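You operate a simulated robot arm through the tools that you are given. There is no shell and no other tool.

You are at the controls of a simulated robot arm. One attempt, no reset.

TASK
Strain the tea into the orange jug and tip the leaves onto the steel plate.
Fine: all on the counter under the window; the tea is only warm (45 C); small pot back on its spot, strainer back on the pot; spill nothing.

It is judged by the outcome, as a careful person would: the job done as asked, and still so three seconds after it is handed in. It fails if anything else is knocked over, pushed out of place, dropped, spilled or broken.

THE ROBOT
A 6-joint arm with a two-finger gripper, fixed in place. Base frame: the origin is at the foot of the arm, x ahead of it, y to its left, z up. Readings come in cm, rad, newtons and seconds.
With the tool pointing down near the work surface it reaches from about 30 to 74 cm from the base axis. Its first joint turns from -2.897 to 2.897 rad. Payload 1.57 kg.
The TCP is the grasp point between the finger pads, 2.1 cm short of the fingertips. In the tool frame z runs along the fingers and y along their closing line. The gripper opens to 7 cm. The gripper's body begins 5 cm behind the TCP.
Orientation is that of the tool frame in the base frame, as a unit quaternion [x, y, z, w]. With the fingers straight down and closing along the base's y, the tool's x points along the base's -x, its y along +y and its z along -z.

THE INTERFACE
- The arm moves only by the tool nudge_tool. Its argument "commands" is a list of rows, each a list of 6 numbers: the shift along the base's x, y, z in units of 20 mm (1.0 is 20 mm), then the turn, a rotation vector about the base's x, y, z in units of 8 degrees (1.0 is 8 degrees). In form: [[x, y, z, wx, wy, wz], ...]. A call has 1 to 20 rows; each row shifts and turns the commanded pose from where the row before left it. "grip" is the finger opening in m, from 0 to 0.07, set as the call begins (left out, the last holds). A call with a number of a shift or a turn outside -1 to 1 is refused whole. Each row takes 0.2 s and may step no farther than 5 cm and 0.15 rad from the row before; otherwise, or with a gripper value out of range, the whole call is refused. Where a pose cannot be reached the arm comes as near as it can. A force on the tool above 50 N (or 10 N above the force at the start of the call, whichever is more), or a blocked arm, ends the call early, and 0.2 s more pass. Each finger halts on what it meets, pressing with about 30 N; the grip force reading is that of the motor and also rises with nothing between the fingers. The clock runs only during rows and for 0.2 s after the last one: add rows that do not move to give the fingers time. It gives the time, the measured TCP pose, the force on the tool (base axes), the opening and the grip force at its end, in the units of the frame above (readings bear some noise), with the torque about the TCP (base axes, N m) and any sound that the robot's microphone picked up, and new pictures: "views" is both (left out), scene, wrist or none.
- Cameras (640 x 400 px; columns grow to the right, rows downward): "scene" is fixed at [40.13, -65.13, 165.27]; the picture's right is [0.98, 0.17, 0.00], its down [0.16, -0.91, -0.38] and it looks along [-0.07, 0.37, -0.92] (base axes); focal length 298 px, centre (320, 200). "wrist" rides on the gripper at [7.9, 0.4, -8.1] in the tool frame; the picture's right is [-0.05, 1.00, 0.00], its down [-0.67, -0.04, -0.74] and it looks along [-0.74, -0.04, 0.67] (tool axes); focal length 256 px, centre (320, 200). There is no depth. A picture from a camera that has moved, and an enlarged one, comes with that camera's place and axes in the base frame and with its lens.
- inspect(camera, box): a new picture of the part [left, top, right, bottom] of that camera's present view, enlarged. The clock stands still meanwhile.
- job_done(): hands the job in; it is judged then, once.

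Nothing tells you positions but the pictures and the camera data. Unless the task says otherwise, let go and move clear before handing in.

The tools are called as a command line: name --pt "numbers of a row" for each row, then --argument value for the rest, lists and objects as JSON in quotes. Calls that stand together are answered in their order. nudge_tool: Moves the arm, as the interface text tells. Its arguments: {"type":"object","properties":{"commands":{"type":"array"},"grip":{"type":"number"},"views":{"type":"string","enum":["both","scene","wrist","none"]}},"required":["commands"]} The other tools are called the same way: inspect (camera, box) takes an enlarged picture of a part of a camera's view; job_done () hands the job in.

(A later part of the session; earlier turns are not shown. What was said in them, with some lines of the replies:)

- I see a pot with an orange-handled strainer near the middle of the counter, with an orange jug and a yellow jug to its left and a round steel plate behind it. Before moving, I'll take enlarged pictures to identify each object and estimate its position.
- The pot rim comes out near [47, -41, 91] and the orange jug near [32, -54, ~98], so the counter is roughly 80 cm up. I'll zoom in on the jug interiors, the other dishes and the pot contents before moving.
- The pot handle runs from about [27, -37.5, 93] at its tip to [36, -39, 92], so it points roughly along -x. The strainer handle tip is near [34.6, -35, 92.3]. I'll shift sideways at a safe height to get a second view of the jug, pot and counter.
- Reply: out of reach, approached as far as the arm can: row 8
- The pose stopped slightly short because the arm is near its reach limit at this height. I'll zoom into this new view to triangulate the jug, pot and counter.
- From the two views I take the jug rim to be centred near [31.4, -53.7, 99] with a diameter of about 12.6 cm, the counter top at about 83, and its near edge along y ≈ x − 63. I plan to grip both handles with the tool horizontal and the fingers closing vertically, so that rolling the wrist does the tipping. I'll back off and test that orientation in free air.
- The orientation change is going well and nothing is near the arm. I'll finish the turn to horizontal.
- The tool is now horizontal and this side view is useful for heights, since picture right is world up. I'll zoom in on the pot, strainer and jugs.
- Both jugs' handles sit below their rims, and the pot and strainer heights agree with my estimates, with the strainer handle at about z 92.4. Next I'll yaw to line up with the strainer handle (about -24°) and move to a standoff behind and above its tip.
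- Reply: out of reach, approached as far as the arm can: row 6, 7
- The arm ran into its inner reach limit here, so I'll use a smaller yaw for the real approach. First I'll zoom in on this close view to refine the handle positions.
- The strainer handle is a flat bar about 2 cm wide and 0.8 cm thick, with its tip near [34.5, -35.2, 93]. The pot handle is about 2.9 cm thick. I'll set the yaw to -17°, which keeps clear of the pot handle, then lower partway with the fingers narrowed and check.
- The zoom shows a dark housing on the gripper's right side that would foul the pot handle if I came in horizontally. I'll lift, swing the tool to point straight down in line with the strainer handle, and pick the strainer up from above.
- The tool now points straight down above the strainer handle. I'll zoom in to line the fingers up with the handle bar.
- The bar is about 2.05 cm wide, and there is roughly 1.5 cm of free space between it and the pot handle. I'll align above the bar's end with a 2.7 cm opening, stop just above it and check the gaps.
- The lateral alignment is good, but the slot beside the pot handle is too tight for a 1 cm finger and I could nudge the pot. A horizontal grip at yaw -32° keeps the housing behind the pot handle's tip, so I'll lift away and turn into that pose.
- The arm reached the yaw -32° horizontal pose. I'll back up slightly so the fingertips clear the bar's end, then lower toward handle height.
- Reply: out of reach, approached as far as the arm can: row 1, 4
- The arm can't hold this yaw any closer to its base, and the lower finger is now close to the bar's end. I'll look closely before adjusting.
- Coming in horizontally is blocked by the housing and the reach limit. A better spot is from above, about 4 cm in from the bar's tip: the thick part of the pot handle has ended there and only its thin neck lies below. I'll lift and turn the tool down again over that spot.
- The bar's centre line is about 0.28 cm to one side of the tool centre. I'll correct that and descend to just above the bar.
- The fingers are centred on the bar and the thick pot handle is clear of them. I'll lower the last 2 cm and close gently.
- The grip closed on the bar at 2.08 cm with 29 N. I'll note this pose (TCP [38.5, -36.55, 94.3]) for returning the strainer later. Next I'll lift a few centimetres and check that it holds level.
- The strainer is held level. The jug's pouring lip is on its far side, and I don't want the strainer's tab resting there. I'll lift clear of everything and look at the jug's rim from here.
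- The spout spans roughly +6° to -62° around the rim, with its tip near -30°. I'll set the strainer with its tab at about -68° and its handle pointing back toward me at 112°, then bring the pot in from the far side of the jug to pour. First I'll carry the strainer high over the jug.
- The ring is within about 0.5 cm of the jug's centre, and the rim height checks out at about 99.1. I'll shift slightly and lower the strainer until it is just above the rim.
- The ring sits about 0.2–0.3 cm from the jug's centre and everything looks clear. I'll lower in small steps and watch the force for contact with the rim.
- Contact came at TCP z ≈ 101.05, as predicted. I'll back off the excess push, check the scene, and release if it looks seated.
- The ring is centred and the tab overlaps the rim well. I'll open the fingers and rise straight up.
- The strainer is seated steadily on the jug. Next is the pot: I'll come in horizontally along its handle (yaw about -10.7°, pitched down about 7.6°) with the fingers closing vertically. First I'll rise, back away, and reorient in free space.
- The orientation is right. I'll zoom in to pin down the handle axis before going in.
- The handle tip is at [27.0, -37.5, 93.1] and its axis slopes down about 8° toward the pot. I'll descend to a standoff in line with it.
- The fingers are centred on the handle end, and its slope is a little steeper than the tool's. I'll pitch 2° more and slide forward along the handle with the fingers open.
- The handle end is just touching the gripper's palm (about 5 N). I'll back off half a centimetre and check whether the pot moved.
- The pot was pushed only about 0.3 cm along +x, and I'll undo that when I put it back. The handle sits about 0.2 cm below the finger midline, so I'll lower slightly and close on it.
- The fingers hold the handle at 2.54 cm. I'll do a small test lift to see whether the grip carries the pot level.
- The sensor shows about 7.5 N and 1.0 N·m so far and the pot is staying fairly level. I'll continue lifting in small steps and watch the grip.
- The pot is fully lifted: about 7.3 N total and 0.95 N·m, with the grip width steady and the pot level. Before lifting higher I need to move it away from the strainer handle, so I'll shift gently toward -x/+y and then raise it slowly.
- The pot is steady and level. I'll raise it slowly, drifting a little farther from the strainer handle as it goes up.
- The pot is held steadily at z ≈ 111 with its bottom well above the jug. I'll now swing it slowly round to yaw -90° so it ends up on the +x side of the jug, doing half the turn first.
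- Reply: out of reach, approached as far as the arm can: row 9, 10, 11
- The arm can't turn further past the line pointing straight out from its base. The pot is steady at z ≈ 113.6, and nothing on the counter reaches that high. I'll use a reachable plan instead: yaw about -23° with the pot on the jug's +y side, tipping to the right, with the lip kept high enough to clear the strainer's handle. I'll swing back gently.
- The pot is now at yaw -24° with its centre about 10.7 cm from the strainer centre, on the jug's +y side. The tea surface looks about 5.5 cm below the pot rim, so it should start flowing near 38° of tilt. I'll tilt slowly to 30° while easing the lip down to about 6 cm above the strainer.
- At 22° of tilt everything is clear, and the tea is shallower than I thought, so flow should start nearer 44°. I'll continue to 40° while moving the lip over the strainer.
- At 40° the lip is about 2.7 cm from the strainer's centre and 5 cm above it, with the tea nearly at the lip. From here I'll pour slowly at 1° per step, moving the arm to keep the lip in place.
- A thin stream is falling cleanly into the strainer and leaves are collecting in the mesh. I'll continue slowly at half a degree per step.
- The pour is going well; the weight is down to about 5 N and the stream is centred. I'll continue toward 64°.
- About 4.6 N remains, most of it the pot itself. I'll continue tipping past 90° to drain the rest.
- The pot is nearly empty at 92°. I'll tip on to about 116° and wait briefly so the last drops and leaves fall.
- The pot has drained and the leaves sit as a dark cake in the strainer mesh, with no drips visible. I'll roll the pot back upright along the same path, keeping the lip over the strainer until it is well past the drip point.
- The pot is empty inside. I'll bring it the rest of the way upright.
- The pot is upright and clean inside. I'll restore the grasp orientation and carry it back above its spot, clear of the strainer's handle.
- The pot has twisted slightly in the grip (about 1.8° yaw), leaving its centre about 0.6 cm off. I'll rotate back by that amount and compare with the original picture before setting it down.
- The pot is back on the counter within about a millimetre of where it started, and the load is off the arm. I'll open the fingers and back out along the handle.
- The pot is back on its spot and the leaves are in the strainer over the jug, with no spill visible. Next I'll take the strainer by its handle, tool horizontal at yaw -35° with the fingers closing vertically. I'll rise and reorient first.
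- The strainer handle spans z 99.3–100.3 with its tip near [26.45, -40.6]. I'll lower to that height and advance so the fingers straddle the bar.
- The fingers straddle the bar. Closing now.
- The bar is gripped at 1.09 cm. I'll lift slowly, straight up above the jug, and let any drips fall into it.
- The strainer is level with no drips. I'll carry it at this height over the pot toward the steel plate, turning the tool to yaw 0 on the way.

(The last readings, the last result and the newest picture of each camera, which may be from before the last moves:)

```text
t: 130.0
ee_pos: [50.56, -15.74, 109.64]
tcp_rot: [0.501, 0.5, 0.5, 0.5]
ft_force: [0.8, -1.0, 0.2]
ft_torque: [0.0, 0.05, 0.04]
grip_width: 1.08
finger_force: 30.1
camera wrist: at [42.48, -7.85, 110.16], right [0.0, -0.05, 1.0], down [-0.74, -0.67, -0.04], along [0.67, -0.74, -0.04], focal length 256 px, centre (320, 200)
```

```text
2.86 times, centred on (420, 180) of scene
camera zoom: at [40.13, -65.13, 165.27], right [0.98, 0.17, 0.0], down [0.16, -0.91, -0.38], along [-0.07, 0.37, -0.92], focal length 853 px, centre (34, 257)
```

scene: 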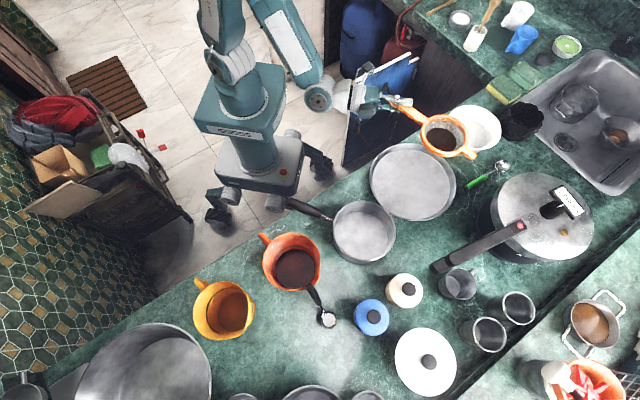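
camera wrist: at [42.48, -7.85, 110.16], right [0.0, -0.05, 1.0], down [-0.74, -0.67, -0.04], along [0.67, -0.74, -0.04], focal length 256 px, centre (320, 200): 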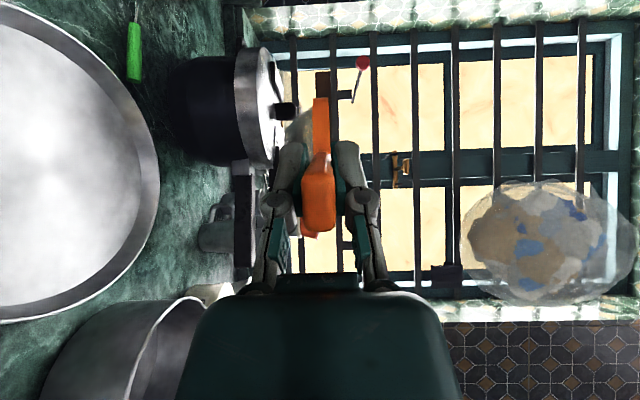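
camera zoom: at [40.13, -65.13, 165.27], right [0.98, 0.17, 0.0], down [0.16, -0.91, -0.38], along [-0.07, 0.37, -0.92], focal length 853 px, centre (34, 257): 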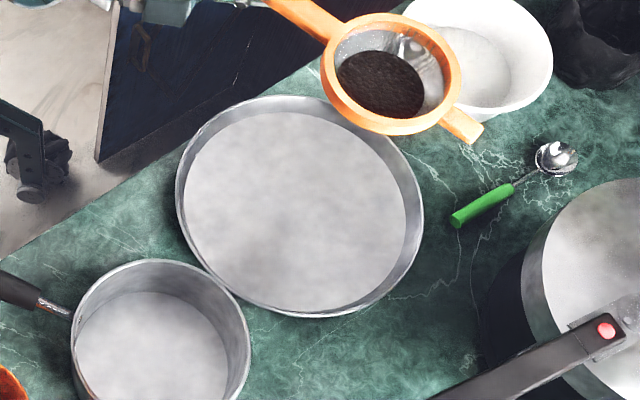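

The strainer's ring is directly above the plate's centre. I'll lower it to about 9 cm above the plate surface.

nudge_tool --pt "0 0 -0.5 0 0 0" --pt "0 0 -0.8 0 0 0" --pt "0 0 -0.8 0 0 0" --pt "0 0 -0.8 0 0 0" --pt "0 0 -0.8 0 0 0" --pt "0 0 -0.8 0 0 0" --pt "0 0 -0.8 0 0 0" --pt "0 0 -0.8 0 0 0" --pt "0 0 -0.8 0 0 0" --pt "0 0 -0.5 0 0 0" --pt "0 0 0 0 0 0" --views "both"

inspect --camera "wrist" --box '[120, 40, 440, 240]'

inspect --camera "scene" --box '[330, 110, 510, 250]'

```text
t: 132.4
ee_pos: [50.64, -15.82, 94.86]
tcp_rot: [0.501, 0.5, 0.5, 0.5]
ft_force: [-0.5, 0.3, -0.8]
ft_torque: [0.0, 0.02, -0.02]
grip_width: 1.12
finger_force: 30.0
camera wrist: at [42.56, -8.01, 95.47], right [0.0, -0.05, 1.0], down [-0.74, -0.67, -0.04], along [0.67, -0.74, -0.04], focal length 256 px, centre (320, 200)
```

scene: 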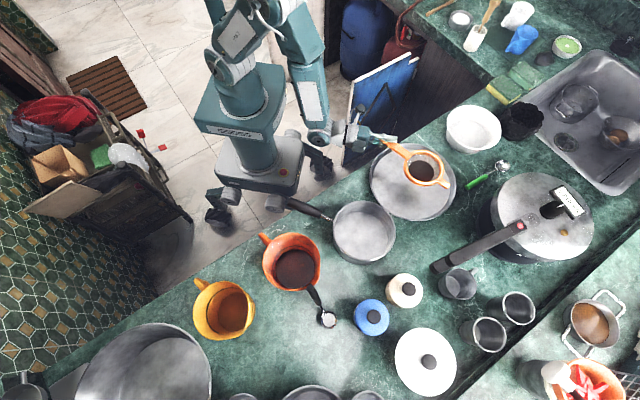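
wrist: 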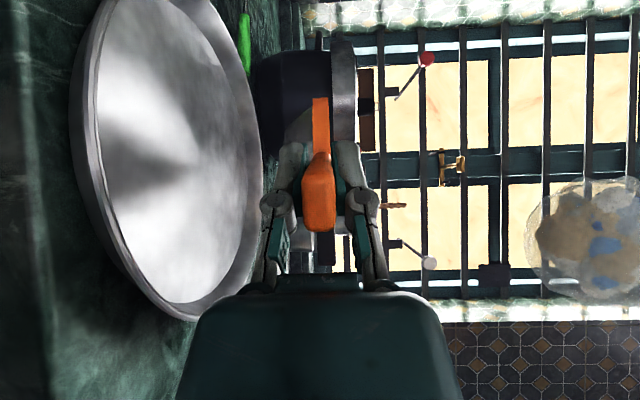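

```text
2.00 times, centred on (280, 140) of wrist
camera zoom: at [42.56, -8.01, 95.47], right [0.0, -0.05, 1.0], down [-0.74, -0.67, -0.04], along [0.67, -0.74, -0.04], focal length 512 px, centre (400, 320)
```

zoom: 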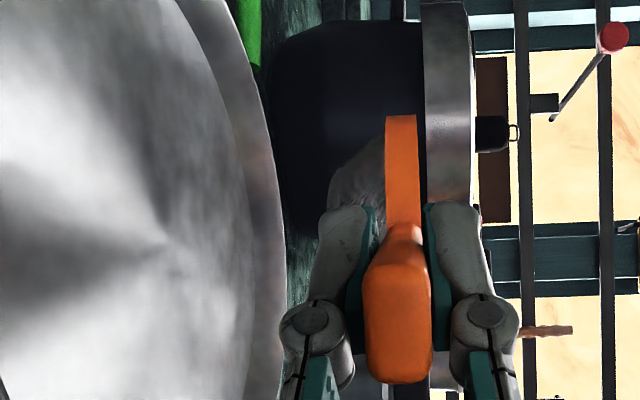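

```text
2.86 times, centred on (420, 180) of scene
camera zoom: at [40.13, -65.13, 165.27], right [0.98, 0.17, 0.0], down [0.16, -0.91, -0.38], along [-0.07, 0.37, -0.92], focal length 853 px, centre (34, 257)
```

zoom: 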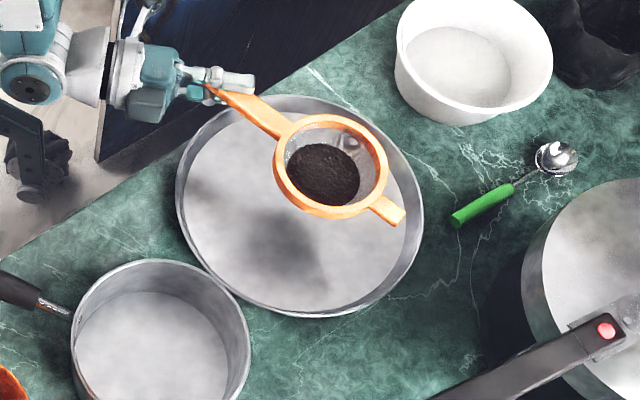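

The leaves are held right above the plate's middle. I'll roll the strainer about its approach axis, right side down, shifting the arm so that the ring stays over the plate centre.

nudge_tool --pt "0 -0.0083 0.2372 0.5 0 0" --pt "0 -0.0248 0.236 0.5 0 0" --pt "0 -0.0412 0.2337 0.5 0 0" --pt "0 -0.0574 0.2303 0.5 0 0" --pt "0 -0.0734 0.2257 0.5 0 0" --pt "0 -0.0889 0.22 0.5 0 0" --pt "0 -0.104 0.2133 0.5 0 0" --pt "0 -0.1187 0.2055 0.5 0 0" --pt "0 -0.1327 0.1967 0.5 0 0" --pt "0 -0.1461 0.187 0.5 0 0" --pt "0 -0.1588 0.1764 0.5 0 0" --pt "0 -0.1707 0.1649 0.5 0 0" --pt "0 -0.1818 0.1525 0.5 0 0" --pt "0 -0.192 0.1395 0.5 0 0" --pt "0 -0.2012 0.1257 0.5 0 0" --pt "0 -0.2095 0.1114 0.5 0 0" --pt "0 -0.2168 0.0965 0.5 0 0" --pt "0 -0.223 0.0811 0.5 0 0" --pt "0 -0.2281 0.0654 0.5 0 0" --views "both"

inspect --camera "scene" --box '[330, 110, 510, 250]'

```text
t: 136.4
ee_pos: [50.46, -21.06, 101.28]
tcp_rot: [0.702, 0.085, 0.702, 0.086]
ft_force: [0.1, 0.7, -1.1]
ft_torque: [0.01, 0.06, -0.02]
grip_width: 1.1
finger_force: 30.2
camera wrist: at [42.41, -19.63, 109.36], right [0.0, -0.98, 0.19], down [-0.75, -0.13, -0.65], along [0.67, -0.14, -0.73], focal length 256 px, centre (320, 200)
```

scene: 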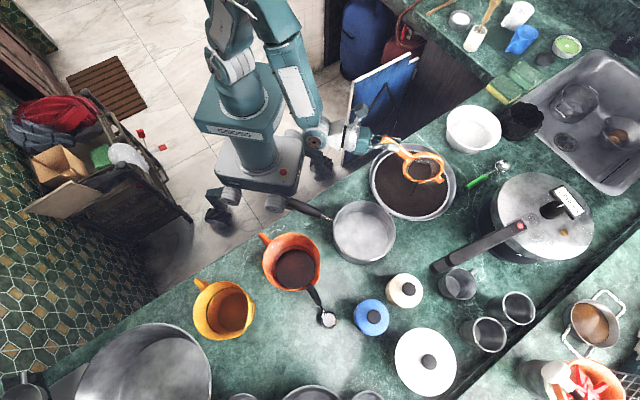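
wrist: 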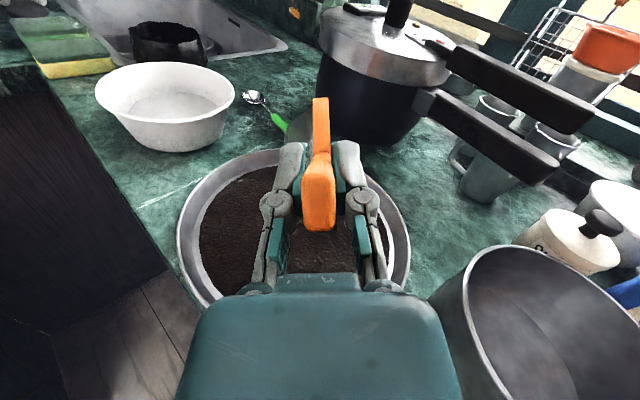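

```text
2.86 times, centred on (420, 180) of scene
camera zoom: at [40.13, -65.13, 165.27], right [0.98, 0.17, 0.0], down [0.16, -0.91, -0.38], along [-0.07, 0.37, -0.92], focal length 853 px, centre (34, 257)
```

zoom: 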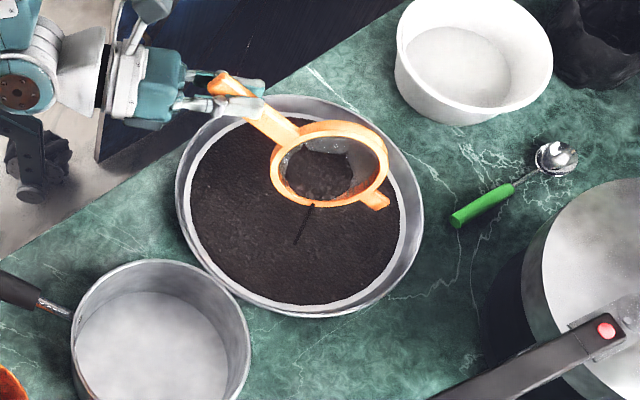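

The leaves are dropping onto the plate. I'll keep rolling to about 150° to empty the strainer fully.

nudge_tool --pt "0 -0.2322 0.0494 0.5 0 0" --pt "0 -0.2351 0.0331 0.5 0 0" --pt "0 -0.2368 0.0166 0.5 0 0" --pt "0 -0.2374 0 0.5 0 0" --pt "0 -0.2368 -0.0166 0.5 0 0" --pt "0 -0.2351 -0.0331 0.5 0 0" --pt "0 -0.2322 -0.0494 0.5 0 0" --pt "0 -0.2282 -0.0654 0.5 0 0" --pt "0 -0.2231 -0.0812 0.5 0 0" --pt "0 -0.2168 -0.0966 0.5 0 0" --pt "0 -0.2096 -0.1115 0.5 0 0" --pt "0 -0.2013 -0.1258 0.5 0 0" --pt "0 -0.192 -0.1395 0.5 0 0" --pt "0 -0.1818 -0.1526 0.5 0 0" --pt "0 -0.1708 -0.1649 0.5 0 0" --pt "0 -0.1588 -0.1764 0.5 0 0" --pt "0 -0.1462 -0.187 0.5 0 0" --pt "0 -0.1328 -0.1968 0.5 0 0" --pt "0 0 0 0 0 0" --pt "0 0 0 0 0 0" --views "both"

inspect --camera "scene" --box '[330, 110, 510, 250]'

inspect --camera "wrist" --box '[160, 20, 480, 220]'

```text
t: 140.6
ee_pos: [50.44, -28.63, 98.37]
tcp_rot: [0.618, -0.343, 0.618, -0.344]
ft_force: [0.0, -0.1, 0.0]
ft_torque: [0.02, 0.01, -0.03]
grip_width: 1.08
finger_force: 29.8
camera wrist: at [42.44, -35.6, 102.43], right [0.0, -0.48, -0.88], down [-0.75, 0.58, -0.32], along [0.67, 0.65, -0.36], focal length 256 px, centre (320, 200)
```

scene: 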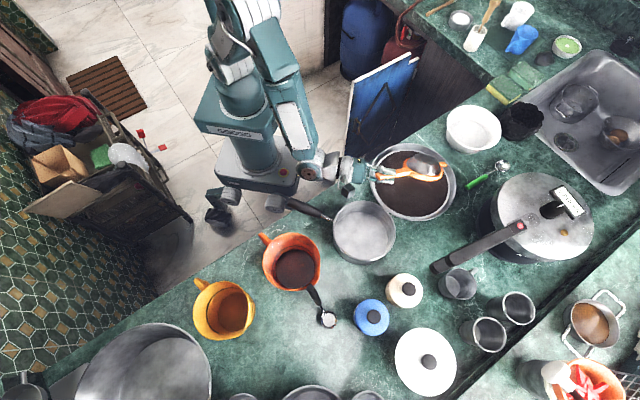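
wrist: 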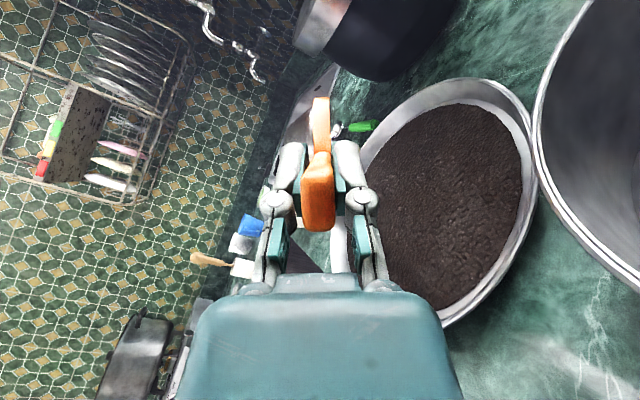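

```text
2.86 times, centred on (420, 180) of scene
camera zoom: at [40.13, -65.13, 165.27], right [0.98, 0.17, 0.0], down [0.16, -0.91, -0.38], along [-0.07, 0.37, -0.92], focal length 853 px, centre (34, 257)
```

zoom: 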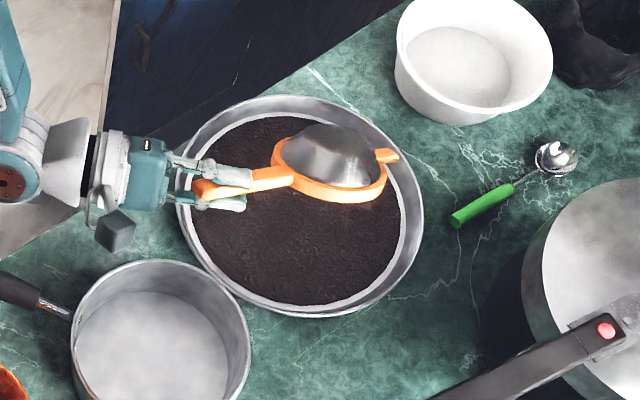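

```text
2.00 times, centred on (320, 120) of wrist
camera zoom: at [42.44, -35.6, 102.43], right [0.0, -0.48, -0.88], down [-0.75, 0.58, -0.32], along [0.67, 0.65, -0.36], focal length 512 px, centre (320, 360)
```

zoom: 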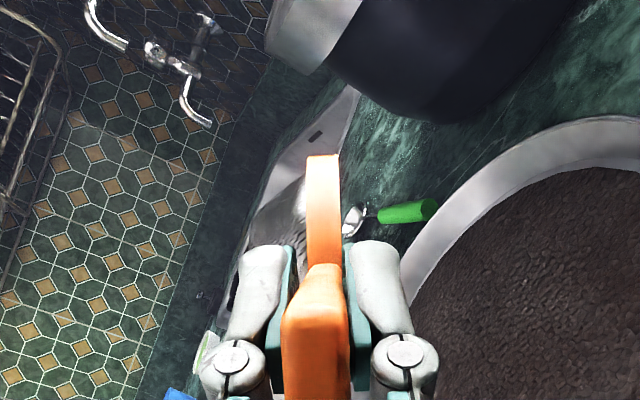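

The strainer is inverted and its mesh looks empty, with the leaves spread on the plate. I'll give it a small shake and then roll it back upright.

nudge_tool --pt "0 0 0 0.8 0 0" --pt "0 0 0 -0.8 0 0" --pt "0 0 0 0.8 0 0" --pt "0 0 0 -0.8 0 0" --pt "0 0 0 0 0 0" --pt "0 0 0 0 0 0" --pt "0 0 0 0 0 0" --views "none"

nudge_tool --pt "0 0.1328 0.1968 -0.5 0 0" --pt "0 0.1462 0.187 -0.5 0 0" --pt "0 0.1588 0.1764 -0.5 0 0" --pt "0 0.1708 0.1649 -0.5 0 0" --pt "0 0.1818 0.1526 -0.5 0 0" --pt "0 0.192 0.1395 -0.5 0 0" --pt "0 0.2013 0.1258 -0.5 0 0" --pt "0 0.2096 0.1115 -0.5 0 0" --pt "0 0.2168 0.0966 -0.5 0 0" --pt "0 0.2231 0.0812 -0.5 0 0" --pt "0 0.2282 0.0654 -0.5 0 0" --pt "0 0.2322 0.0494 -0.5 0 0" --pt "0 0.2351 0.0331 -0.5 0 0" --pt "0 0.2368 0.0166 -0.5 0 0" --pt "0 0.2374 0 -0.5 0 0" --pt "0 0.2368 -0.0166 -0.5 0 0" --pt "0 0.2351 -0.0331 -0.5 0 0" --pt "0 0.2322 -0.0494 -0.5 0 0" --views "scene"

inspect --camera "scene" --box '[360, 120, 480, 220]'

```text
t: 142.2
ee_pos: [50.75, -28.43, 98.37]
tcp_rot: [0.619, -0.343, 0.618, -0.343]
ft_force: [-0.4, -0.3, 0.4]
ft_torque: [-0.02, 0.0, 0.02]
grip_width: 1.05
finger_force: 29.6
```

```text
t: 146.0
ee_pos: [50.54, -21.05, 101.62]
tcp_rot: [0.702, 0.087, 0.702, 0.085]
ft_force: [-0.6, 0.6, -0.8]
ft_torque: [-0.01, 0.03, 0.0]
grip_width: 1.09
finger_force: 29.5
```

scene: 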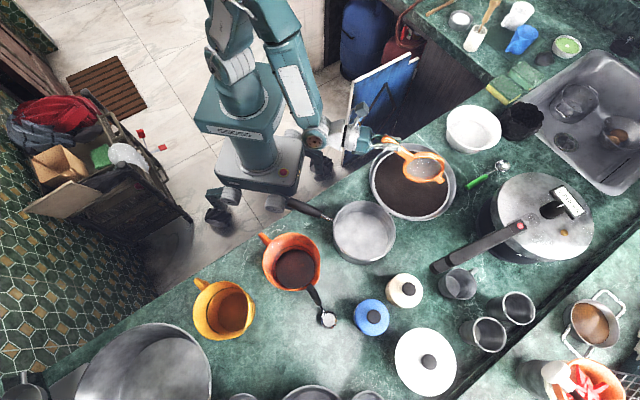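

```text
4.00 times, centred on (420, 170) of scene
camera zoom: at [40.13, -65.13, 165.27], right [0.98, 0.17, 0.0], down [0.16, -0.91, -0.38], along [-0.07, 0.37, -0.92], focal length 1194 px, centre (-80, 320)
```

zoom: 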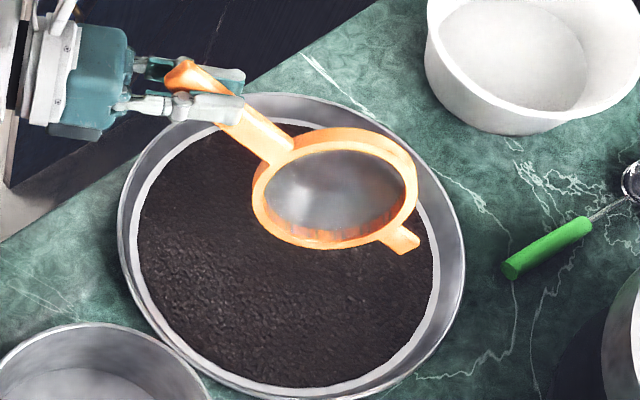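

The strainer is clean and the leaves are all on the plate. I'll roll it the rest of the way upright.

nudge_tool --pt "0 0.2281 -0.0654 -0.5 0 0" --pt "0 0.223 -0.0811 -0.5 0 0" --pt "0 0.2168 -0.0965 -0.5 0 0" --pt "0 0.2095 -0.1114 -0.5 0 0" --pt "0 0.2012 -0.1257 -0.5 0 0" --pt "0 0.192 -0.1395 -0.5 0 0" --pt "0 0.1818 -0.1525 -0.5 0 0" --pt "0 0.1707 -0.1649 -0.5 0 0" --pt "0 0.1588 -0.1764 -0.5 0 0" --pt "0 0.1461 -0.187 -0.5 0 0" --pt "0 0.1327 -0.1967 -0.5 0 0" --pt "0 0.1187 -0.2055 -0.5 0 0" --pt "0 0.104 -0.2133 -0.5 0 0" --pt "0 0.0889 -0.22 -0.5 0 0" --pt "0 0.0734 -0.2257 -0.5 0 0" --pt "0 0.0574 -0.2303 -0.5 0 0" --pt "0 0.0412 -0.2337 -0.5 0 0" --pt "0 0.0248 -0.236 -0.5 0 0" --pt "0 0.0083 -0.2372 -0.5 0 0" --pt "0 0 0 0 0 0" --views "both"

```text
t: 150.2
ee_pos: [50.59, -15.87, 94.86]
tcp_rot: [0.5, 0.501, 0.5, 0.499]
ft_force: [-0.4, -0.3, -0.4]
ft_torque: [0.01, 0.02, 0.01]
grip_width: 1.11
finger_force: 30.1
camera wrist: at [42.44, -7.97, 95.45], right [0.0, -0.05, 1.0], down [-0.74, -0.67, -0.03], along [0.67, -0.74, -0.04], focal length 256 px, centre (320, 200)
```

scene: 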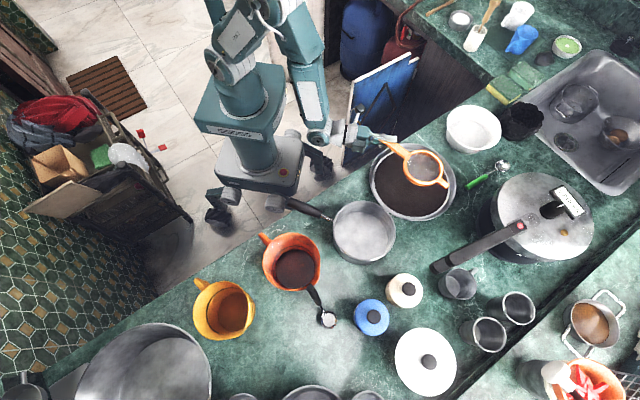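
wrist: 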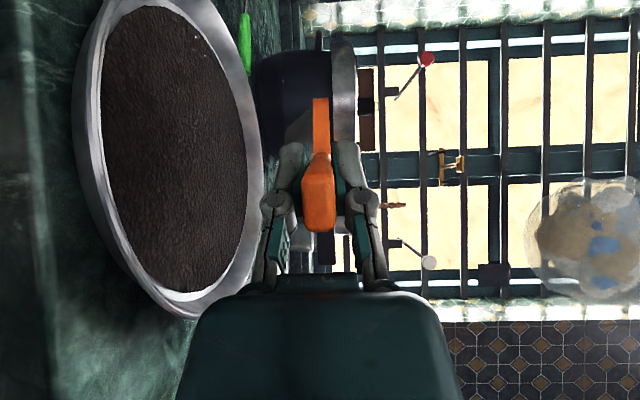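

The strainer is upright and empty. To keep the gripper clear of the pot's handle I'll seat it with its own handle pointing toward about 127° instead of the original 155°, biased so that the tab overlaps the rim well. I'll raise it and carry it over the pot.

nudge_tool --pt "0 0 0.9 0 0 0" --pt "0 0 0.9 0 0 0" --pt "0 0 0.9 0 0 0" --pt "0 0 0.9 0 0 0" --pt "0 0 0.9 0 0 0" --pt "-0.357 -0.596 0 0 0 -0.168" --pt "-0.357 -0.596 0 0 0 -0.168" --pt "-0.357 -0.596 0 0 0 -0.168" --pt "-0.357 -0.596 0 0 0 -0.168" --pt "-0.357 -0.596 0 0 0 -0.168" --pt "-0.357 -0.596 0 0 0 -0.168" --pt "-0.357 -0.596 0 0 0 -0.168" --pt "-0.357 -0.596 0 0 0 -0.168" --pt "-0.357 -0.596 0 0 0 -0.168" --pt "-0.357 -0.596 0 0 0 -0.168" --pt "-0.357 -0.596 0 0 0 -0.168" --pt "-0.357 -0.596 0 0 0 -0.168" --pt "-0.357 -0.596 0 0 0 -0.168" --pt "-0.357 -0.596 0 0 0 -0.168" --pt "0 0 0 0 0 0" --views "both"

inspect --camera "scene" --box '[290, 170, 430, 270]'

```text
t: 154.4
ee_pos: [40.64, -32.54, 103.95]
tcp_rot: [0.575, 0.412, 0.412, 0.575]
ft_force: [-0.2, 0.4, 0.0]
ft_torque: [0.04, 0.0, -0.02]
grip_width: 1.09
finger_force: 29.7
camera wrist: at [35.52, -22.51, 104.57], right [-0.02, -0.05, 1.0], down [-0.92, -0.39, -0.04], along [0.39, -0.92, -0.04], focal length 256 px, centre (320, 200)
```

scene: 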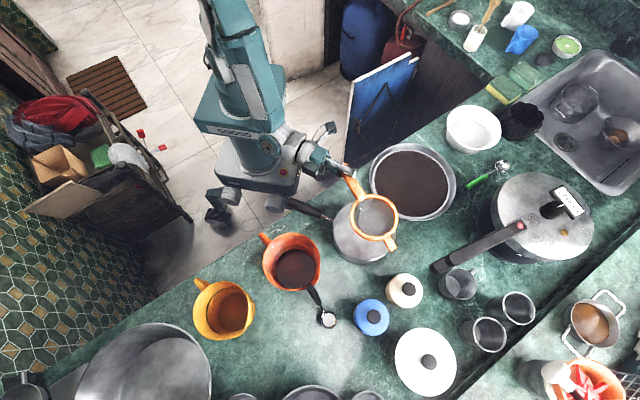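
wrist: 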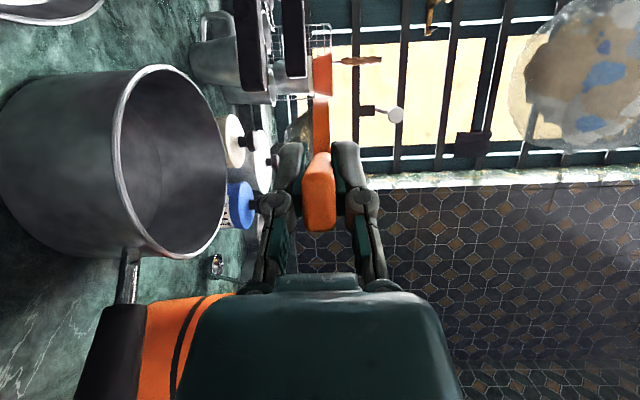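

```text
4.00 times, centred on (360, 220) of scene
camera zoom: at [40.13, -65.13, 165.27], right [0.98, 0.17, 0.0], down [0.16, -0.91, -0.38], along [-0.07, 0.37, -0.92], focal length 1194 px, centre (160, 120)
```

zoom: 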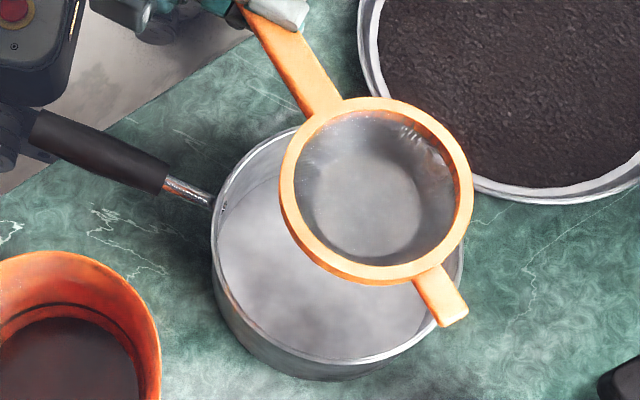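

The ring is in place above the pot and the tab should overlap the rim by about a centimetre. Lowering now.

nudge_tool --pt "0 0 -0.4 0 0 0" --pt "0 0 -0.6 0 0 0" --pt "0 0 -0.7 0 0 0" --pt "0 0 -0.7 0 0 0" --pt "0 0 -0.7 0 0 0" --pt "0 0 -0.7 0 0 0" --pt "0 0 -0.6 0 0 0" --pt "0 0 -0.4 0 0 0" --pt "0 0 0 0 0 0" --views "both"

inspect --camera "scene" --box '[290, 170, 430, 270]'

inspect --camera "wrist" --box '[160, 20, 480, 220]'

```text
t: 156.4
ee_pos: [40.79, -32.43, 94.21]
tcp_rot: [0.575, 0.412, 0.412, 0.574]
ft_force: [-0.1, 0.3, -1.3]
ft_torque: [0.07, 0.02, 0.0]
grip_width: 1.08
finger_force: 29.7
camera wrist: at [35.63, -22.34, 94.82], right [-0.02, -0.05, 1.0], down [-0.92, -0.39, -0.04], along [0.39, -0.92, -0.04], focal length 256 px, centre (320, 200)
```

scene: 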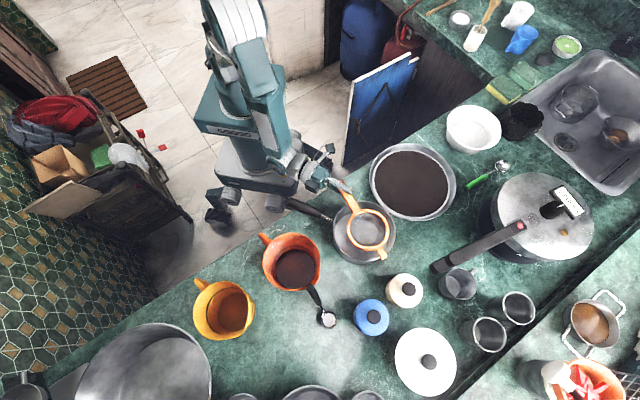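
wrist: 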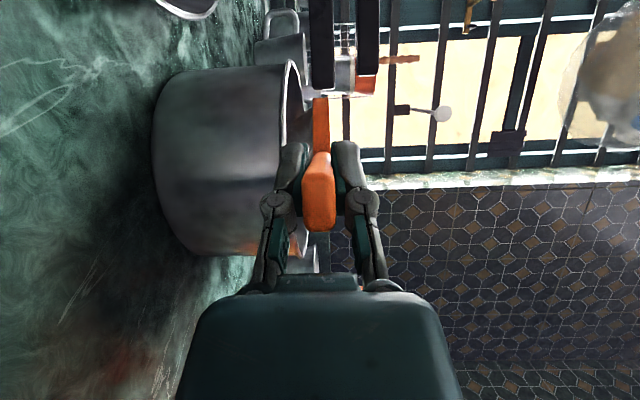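

```text
4.00 times, centred on (360, 220) of scene
camera zoom: at [40.13, -65.13, 165.27], right [0.98, 0.17, 0.0], down [0.16, -0.91, -0.38], along [-0.07, 0.37, -0.92], focal length 1194 px, centre (160, 120)
```

zoom: 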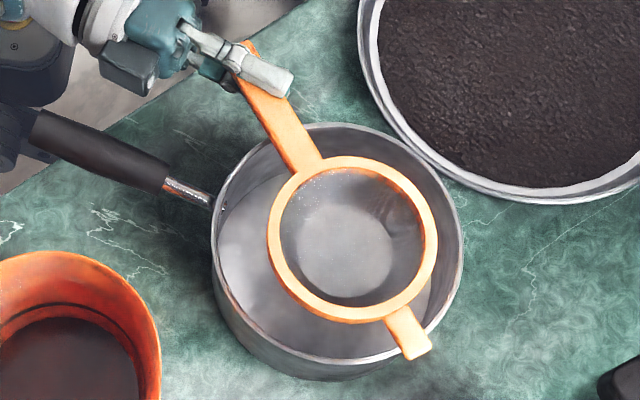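

```text
2.00 times, centred on (320, 120) of wrist
camera zoom: at [35.63, -22.34, 94.82], right [-0.02, -0.05, 1.0], down [-0.92, -0.39, -0.04], along [0.39, -0.92, -0.04], focal length 512 px, centre (320, 360)
```

zoom: 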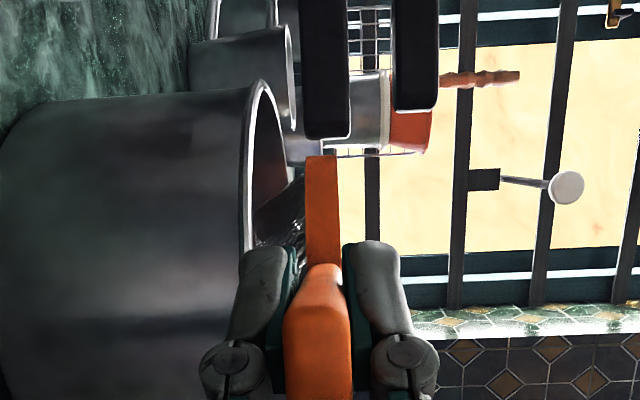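

The alignment is good and the tab extends about 1 cm beyond the rim. I'll lower gently to contact.

nudge_tool --pt "0 0 -0.25 0 0 0" --pt "0 0 -0.2 0 0 0" --pt "0 0 0 0 0 0" --views "none"

nudge_tool --pt "0 0 -0.08 0 0 0" --pt "0 0 0 0 0 0" --views "none"

nudge_tool --pt "0 0 -0.08 0 0 0" --pt "0 0 0 0 0 0" --views "none"

```text
t: 157.2
ee_pos: [40.64, -32.43, 93.38]
tcp_rot: [0.575, 0.412, 0.412, 0.574]
ft_force: [-0.6, 1.1, -0.2]
ft_torque: [-0.01, 0.04, 0.02]
grip_width: 1.07
finger_force: 29.5
```

```text
t: 157.8
ee_pos: [40.59, -32.43, 93.13]
tcp_rot: [0.574, 0.412, 0.412, 0.575]
ft_force: [-0.1, -0.1, 0.2]
ft_torque: [0.0, 0.0, 0.01]
grip_width: 1.06
finger_force: 29.8
```

```text
t: 158.4
ee_pos: [40.67, -32.5, 93.05]
tcp_rot: [0.575, 0.412, 0.412, 0.574]
ft_force: [0.9, -0.6, -0.5]
ft_torque: [0.01, 0.06, -0.02]
grip_width: 1.07
finger_force: 30.9
```

nudge_tool --pt "0 0 -0.06 0 0 0" --pt "0 0 0 0 0 0" --views "none"

nudge_tool --pt "0 0 -0.06 0 0 0" --pt "0 0 0 0 0 0" --views "wrist"

inspect --camera "wrist" --box '[220, 60, 380, 180]'

```text
t: 159.0
ee_pos: [40.72, -32.57, 92.85]
tcp_rot: [0.575, 0.412, 0.412, 0.574]
ft_force: [0.7, 0.4, -0.4]
ft_torque: [0.01, 0.04, -0.01]
grip_width: 1.09
finger_force: 29.9
```

```text
t: 159.6
ee_pos: [40.57, -32.46, 92.86]
tcp_rot: [0.574, 0.412, 0.412, 0.575]
ft_force: [0.9, 0.4, 3.1]
ft_torque: [-0.07, -0.08, 0.03]
grip_width: 1.07
finger_force: 29.6
camera wrist: at [35.5, -22.51, 93.38], right [-0.02, -0.05, 1.0], down [-0.92, -0.39, -0.04], along [0.39, -0.92, -0.04], focal length 256 px, centre (320, 200)
```

wrist: 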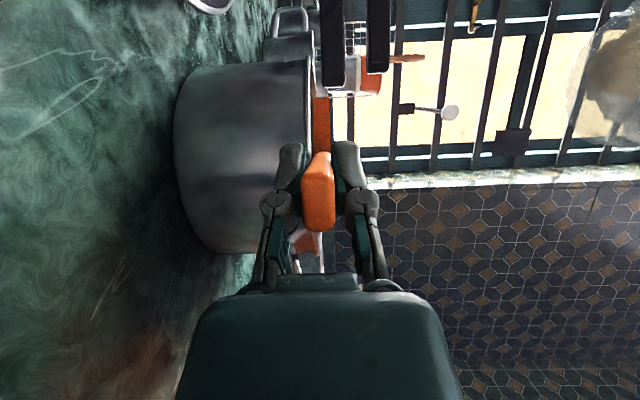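

```text
3.33 times, centred on (300, 120) of wrist
camera zoom: at [35.5, -22.51, 93.38], right [-0.02, -0.05, 1.0], down [-0.92, -0.39, -0.04], along [0.39, -0.92, -0.04], focal length 853 px, centre (387, 467)
```

zoom: 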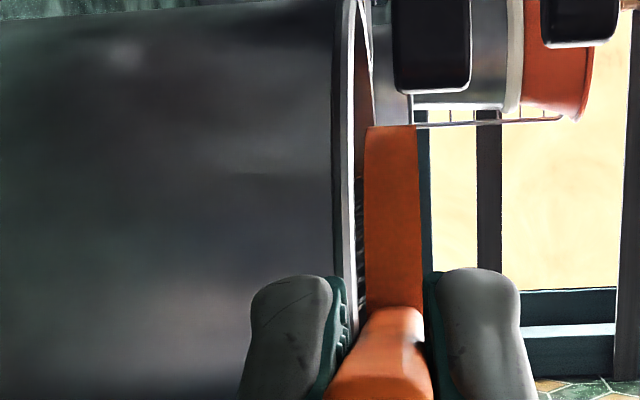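

Contact is light (3 N). I'll check the scene, then open the fingers and back straight out.

nudge_tool --pt "0 0 0 0 0 0" --pt "0 0 0 0 0 0" --pt "0 0 0 0 0 0" --grip 0.026 --views "both"

inspect --camera "scene" --box '[290, 170, 430, 270]'

inspect --camera "wrist" --box '[220, 60, 380, 180]'

```text
t: 160.4
ee_pos: [40.55, -32.66, 92.66]
tcp_rot: [0.575, 0.412, 0.413, 0.574]
ft_force: [0.5, 0.2, -0.4]
ft_torque: [-0.01, -0.01, -0.03]
grip_width: 2.59
finger_force: 0.0
camera wrist: at [35.49, -22.52, 93.35], right [-0.02, -0.05, 1.0], down [-0.92, -0.39, -0.04], along [0.39, -0.92, -0.04], focal length 256 px, centre (320, 200)
```

scene: 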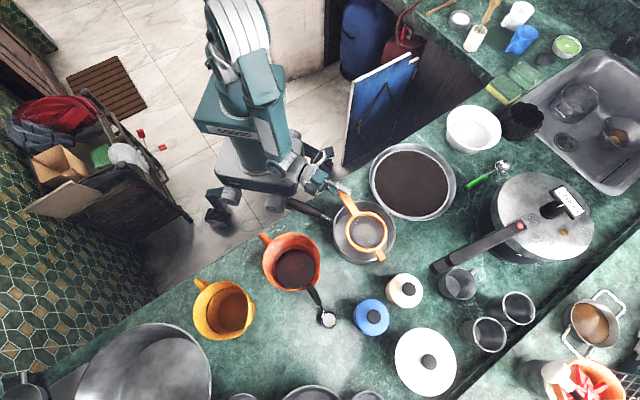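
wrist: 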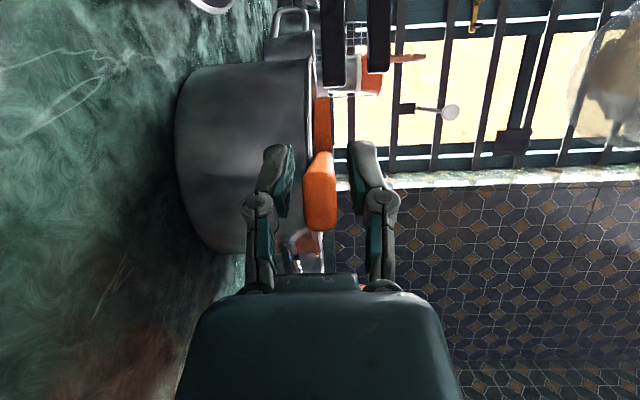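

```text
4.00 times, centred on (360, 220) of scene
camera zoom: at [40.13, -65.13, 165.27], right [0.98, 0.17, 0.0], down [0.16, -0.91, -0.38], along [-0.07, 0.37, -0.92], focal length 1194 px, centre (160, 120)
```

zoom: 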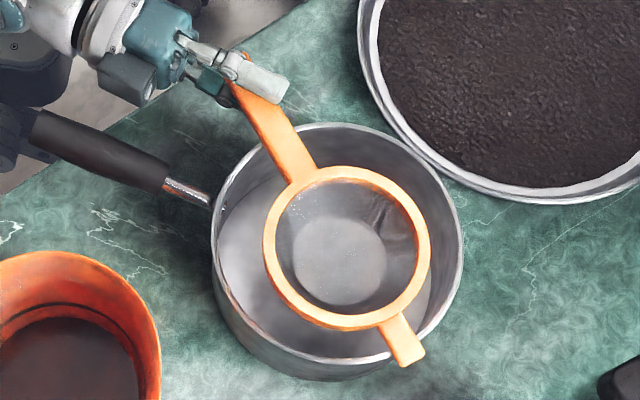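

```text
3.33 times, centred on (300, 120) of wrist
camera zoom: at [35.49, -22.52, 93.35], right [-0.02, -0.05, 1.0], down [-0.92, -0.39, -0.04], along [0.39, -0.92, -0.04], focal length 853 px, centre (387, 467)
```

zoom: 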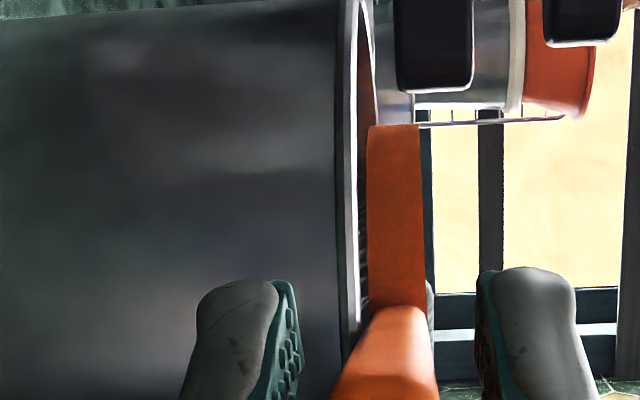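

The strainer sits level on the pot with its tab across the rim. I'll back straight out and then rise clear.

nudge_tool --pt "-0.5 0.17 0 0 0 0" --pt "-0.6 0.204 0 0 0 0" --pt "-0.6 0.204 0 0 0 0" --pt "-0.6 0.204 0 0 0 0" --pt "-0.6 0.204 0 0 0 0" --pt "0 0 0 0 0 0" --views "both"

inspect --camera "wrist" --box '[180, 20, 420, 170]'

```text
t: 161.8
ee_pos: [34.64, -30.74, 92.87]
tcp_rot: [0.574, 0.412, 0.412, 0.575]
ft_force: [0.0, 0.2, 0.4]
ft_torque: [0.0, -0.01, 0.0]
grip_width: 2.59
finger_force: 0.1
camera wrist: at [29.53, -20.67, 93.39], right [-0.02, -0.05, 1.0], down [-0.92, -0.39, -0.04], along [0.39, -0.92, -0.04], focal length 256 px, centre (320, 200)
```

scene: 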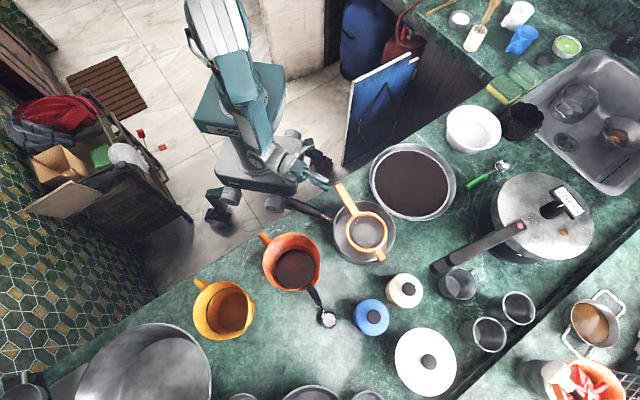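
wrist: 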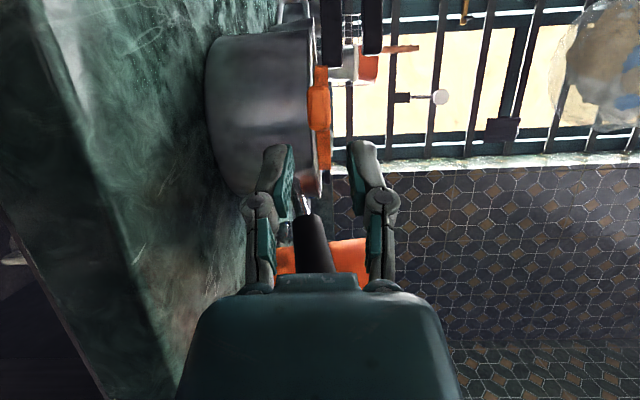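

```text
2.67 times, centred on (300, 95) of wrist
camera zoom: at [29.53, -20.67, 93.39], right [-0.02, -0.05, 1.0], down [-0.92, -0.39, -0.04], along [0.39, -0.92, -0.04], focal length 683 px, centre (373, 480)
```

zoom: 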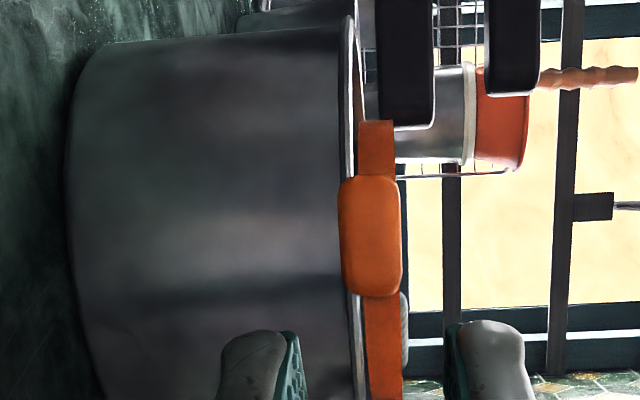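

Clear of the handle. I'll raise the arm and draw it back from the work area.

nudge_tool --pt "0 0 0.6 0 0 0" --pt "0 0 0.9 0 0 0" --pt "0 0 0.9 0 0 0" --pt "0 0 0.9 0 0 0" --pt "0 0 0.9 0 0 0" --pt "0 0 0.9 0 0 0" --pt "0 0 0.9 0 0 0" --pt "0 0 0.9 0 0 0" --pt "-0.4 -0.2 0.5 0 0 0.2" --pt "-0.4 -0.2 0.5 0 0 0.2" --pt "-0.5 -0.2 0.5 0 0 0.2" --pt "-0.5 -0.2 0.2 0 0 0.2" --pt "-0.5 -0.2 0 0 0 0.2" --pt "-0.5 -0.2 0 0 0 0.2" --pt "0 0 0 0 0 0" --views "both"

inspect --camera "scene" --box '[290, 170, 430, 270]'

inspect --camera "scene" --box '[180, 200, 340, 350]'

inspect --camera "scene" --box '[340, 110, 500, 240]'

inspect --camera "scene" --box '[270, 240, 480, 400]'

```text
t: 165.0
ee_pos: [29.01, -32.93, 110.2]
tcp_rot: [0.539, 0.459, 0.458, 0.538]
ft_force: [0.0, 0.2, -0.1]
ft_torque: [0.02, -0.02, 0.0]
grip_width: 2.59
finger_force: 0.1
camera wrist: at [22.36, -23.96, 110.7], right [-0.01, -0.05, 1.0], down [-0.84, -0.54, -0.04], along [0.54, -0.84, -0.04], focal length 256 px, centre (320, 200)
```

scene: 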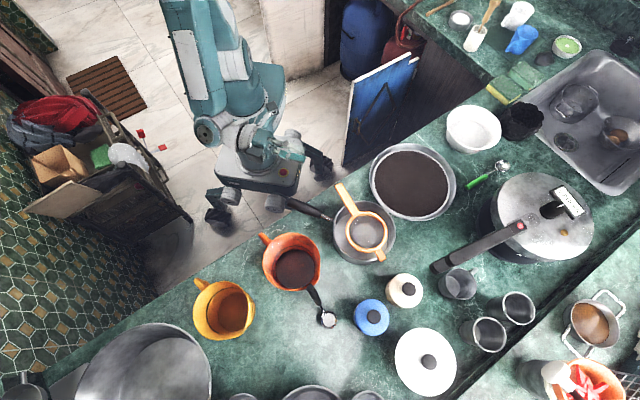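
wrist: 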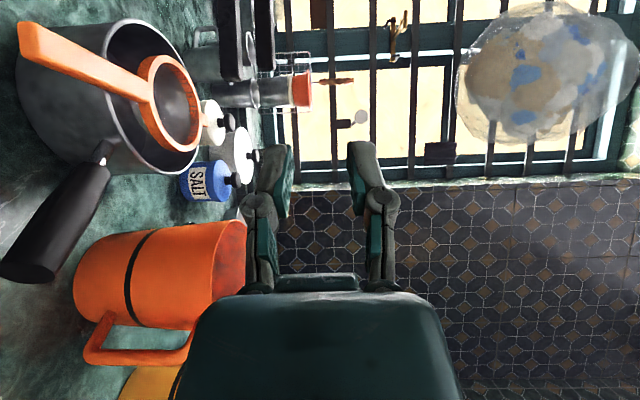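

```text
4.00 times, centred on (360, 220) of scene
camera zoom: at [40.13, -65.13, 165.27], right [0.98, 0.17, 0.0], down [0.16, -0.91, -0.38], along [-0.07, 0.37, -0.92], focal length 1194 px, centre (160, 120)
```

zoom: 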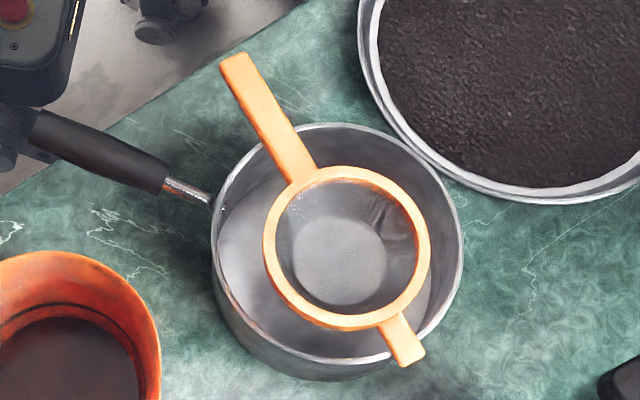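

```text
2.67 times, centred on (260, 275) of scene
camera zoom: at [40.13, -65.13, 165.27], right [0.98, 0.17, 0.0], down [0.16, -0.91, -0.38], along [-0.07, 0.37, -0.92], focal length 796 px, centre (480, 0)
```

zoom: 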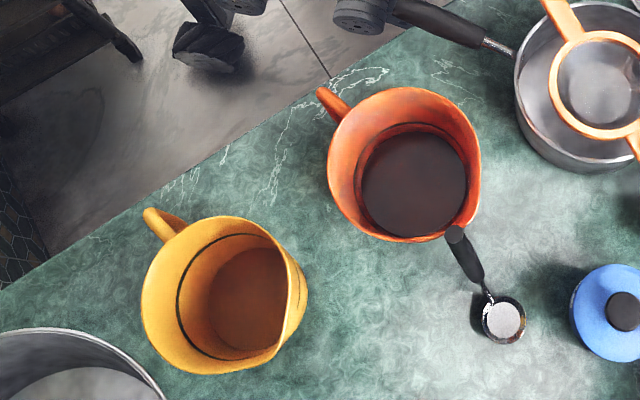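

```text
3.08 times, centred on (420, 175) of scene
camera zoom: at [40.13, -65.13, 165.27], right [0.98, 0.17, 0.0], down [0.16, -0.91, -0.38], along [-0.07, 0.37, -0.92], focal length 919 px, centre (12, 277)
```

zoom: 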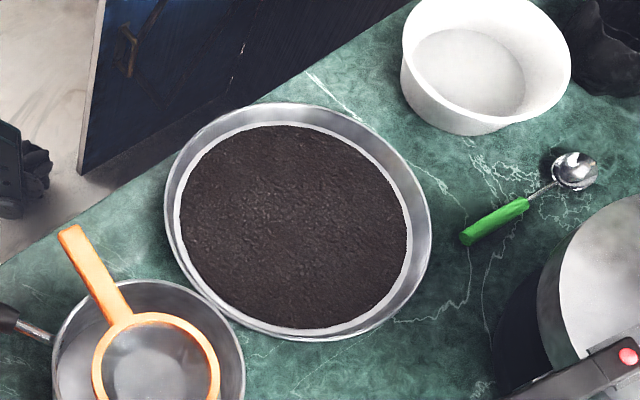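

```text
2.50 times, centred on (375, 320) of scene
camera zoom: at [40.13, -65.13, 165.27], right [0.98, 0.17, 0.0], down [0.16, -0.91, -0.38], along [-0.07, 0.37, -0.92], focal length 746 px, centre (182, -100)
```

zoom: 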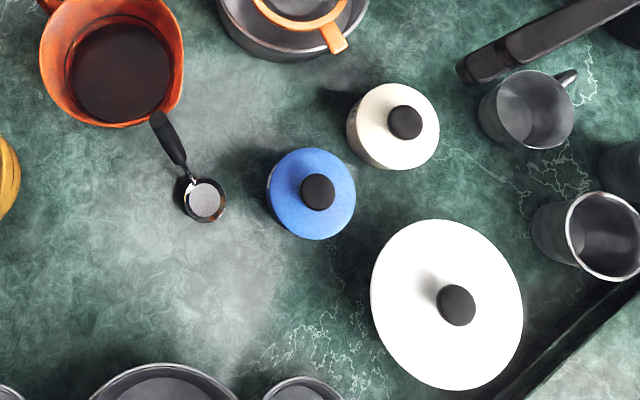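

Everything checks out: the tea is in the orange jug, the leaves are on the steel plate, the pot is on its spot with the strainer on its rim, and I see no spills. I'll wait a moment to confirm it all stays put.

nudge_tool --pt "0 0 0 0 0 0" --pt "0 0 0 0 0 0" --pt "0 0 0 0 0 0" --pt "0 0 0 0 0 0" --pt "0 0 0 0 0 0" --pt "0 0 0 0 0 0" --pt "0 0 0 0 0 0" --pt "0 0 0 0 0 0" --pt "0 0 0 0 0 0" --pt "0 0 0 0 0 0" --views "both"

inspect --camera "wrist" --box '[0, 0, 260, 162]'

```text
t: 167.2
ee_pos: [29.05, -32.93, 110.05]
tcp_rot: [0.537, 0.459, 0.459, 0.539]
ft_force: [-0.5, 0.3, 0.4]
ft_torque: [-0.01, 0.04, 0.0]
grip_width: 2.58
finger_force: 0.1
camera wrist: at [22.38, -23.94, 110.69], right [-0.01, -0.05, 1.0], down [-0.84, -0.54, -0.04], along [0.54, -0.84, -0.04], focal length 256 px, centre (320, 200)
```

scene: 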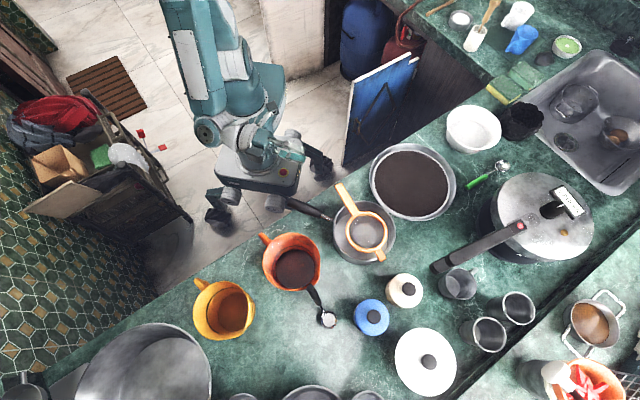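
wrist: 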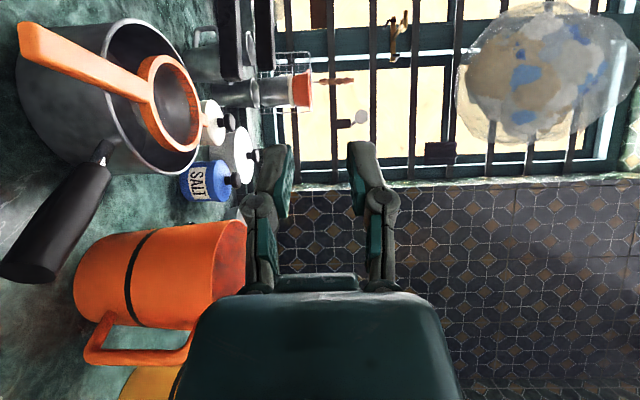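

```text
2.46 times, centred on (130, 81) of wrist
camera zoom: at [22.38, -23.94, 110.69], right [-0.01, -0.05, 1.0], down [-0.84, -0.54, -0.04], along [0.54, -0.84, -0.04], focal length 630 px, centre (788, 493)
```

zoom: 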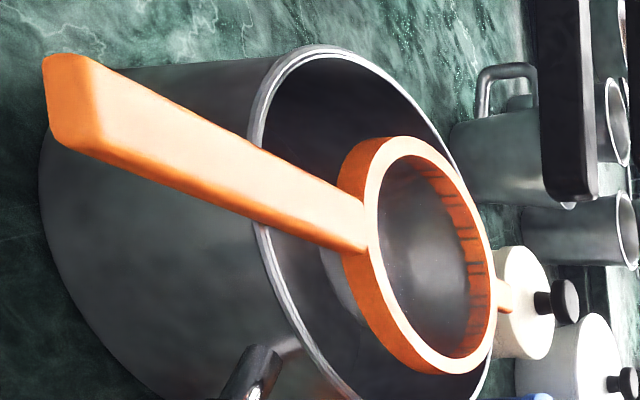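

Nothing has moved: the strainer rests across the pot rim, the pot is on its spot, the tea is in the orange jug, the leaves are on the steel plate, and the arm is clear. I'm handing the job in.

job_done

```text
The job is handed in.
```

The tea is strained into the orange jug and the leaves are on the steel plate. I saw no spills, and nothing else was knocked or left out of place.

- **Pot:** it is back on its spot, within a millimetre or two. I nudged it about 0.3 cm while taking hold of the handle and corrected that when I put it down.
- **Strainer:** it is back on the pot, with its tab across the rim. Its handle points about 28° away from where it started, because the original angle would have put the gripper against the pot's handle.
- **Arm:** it has let go and is clear of the work area.
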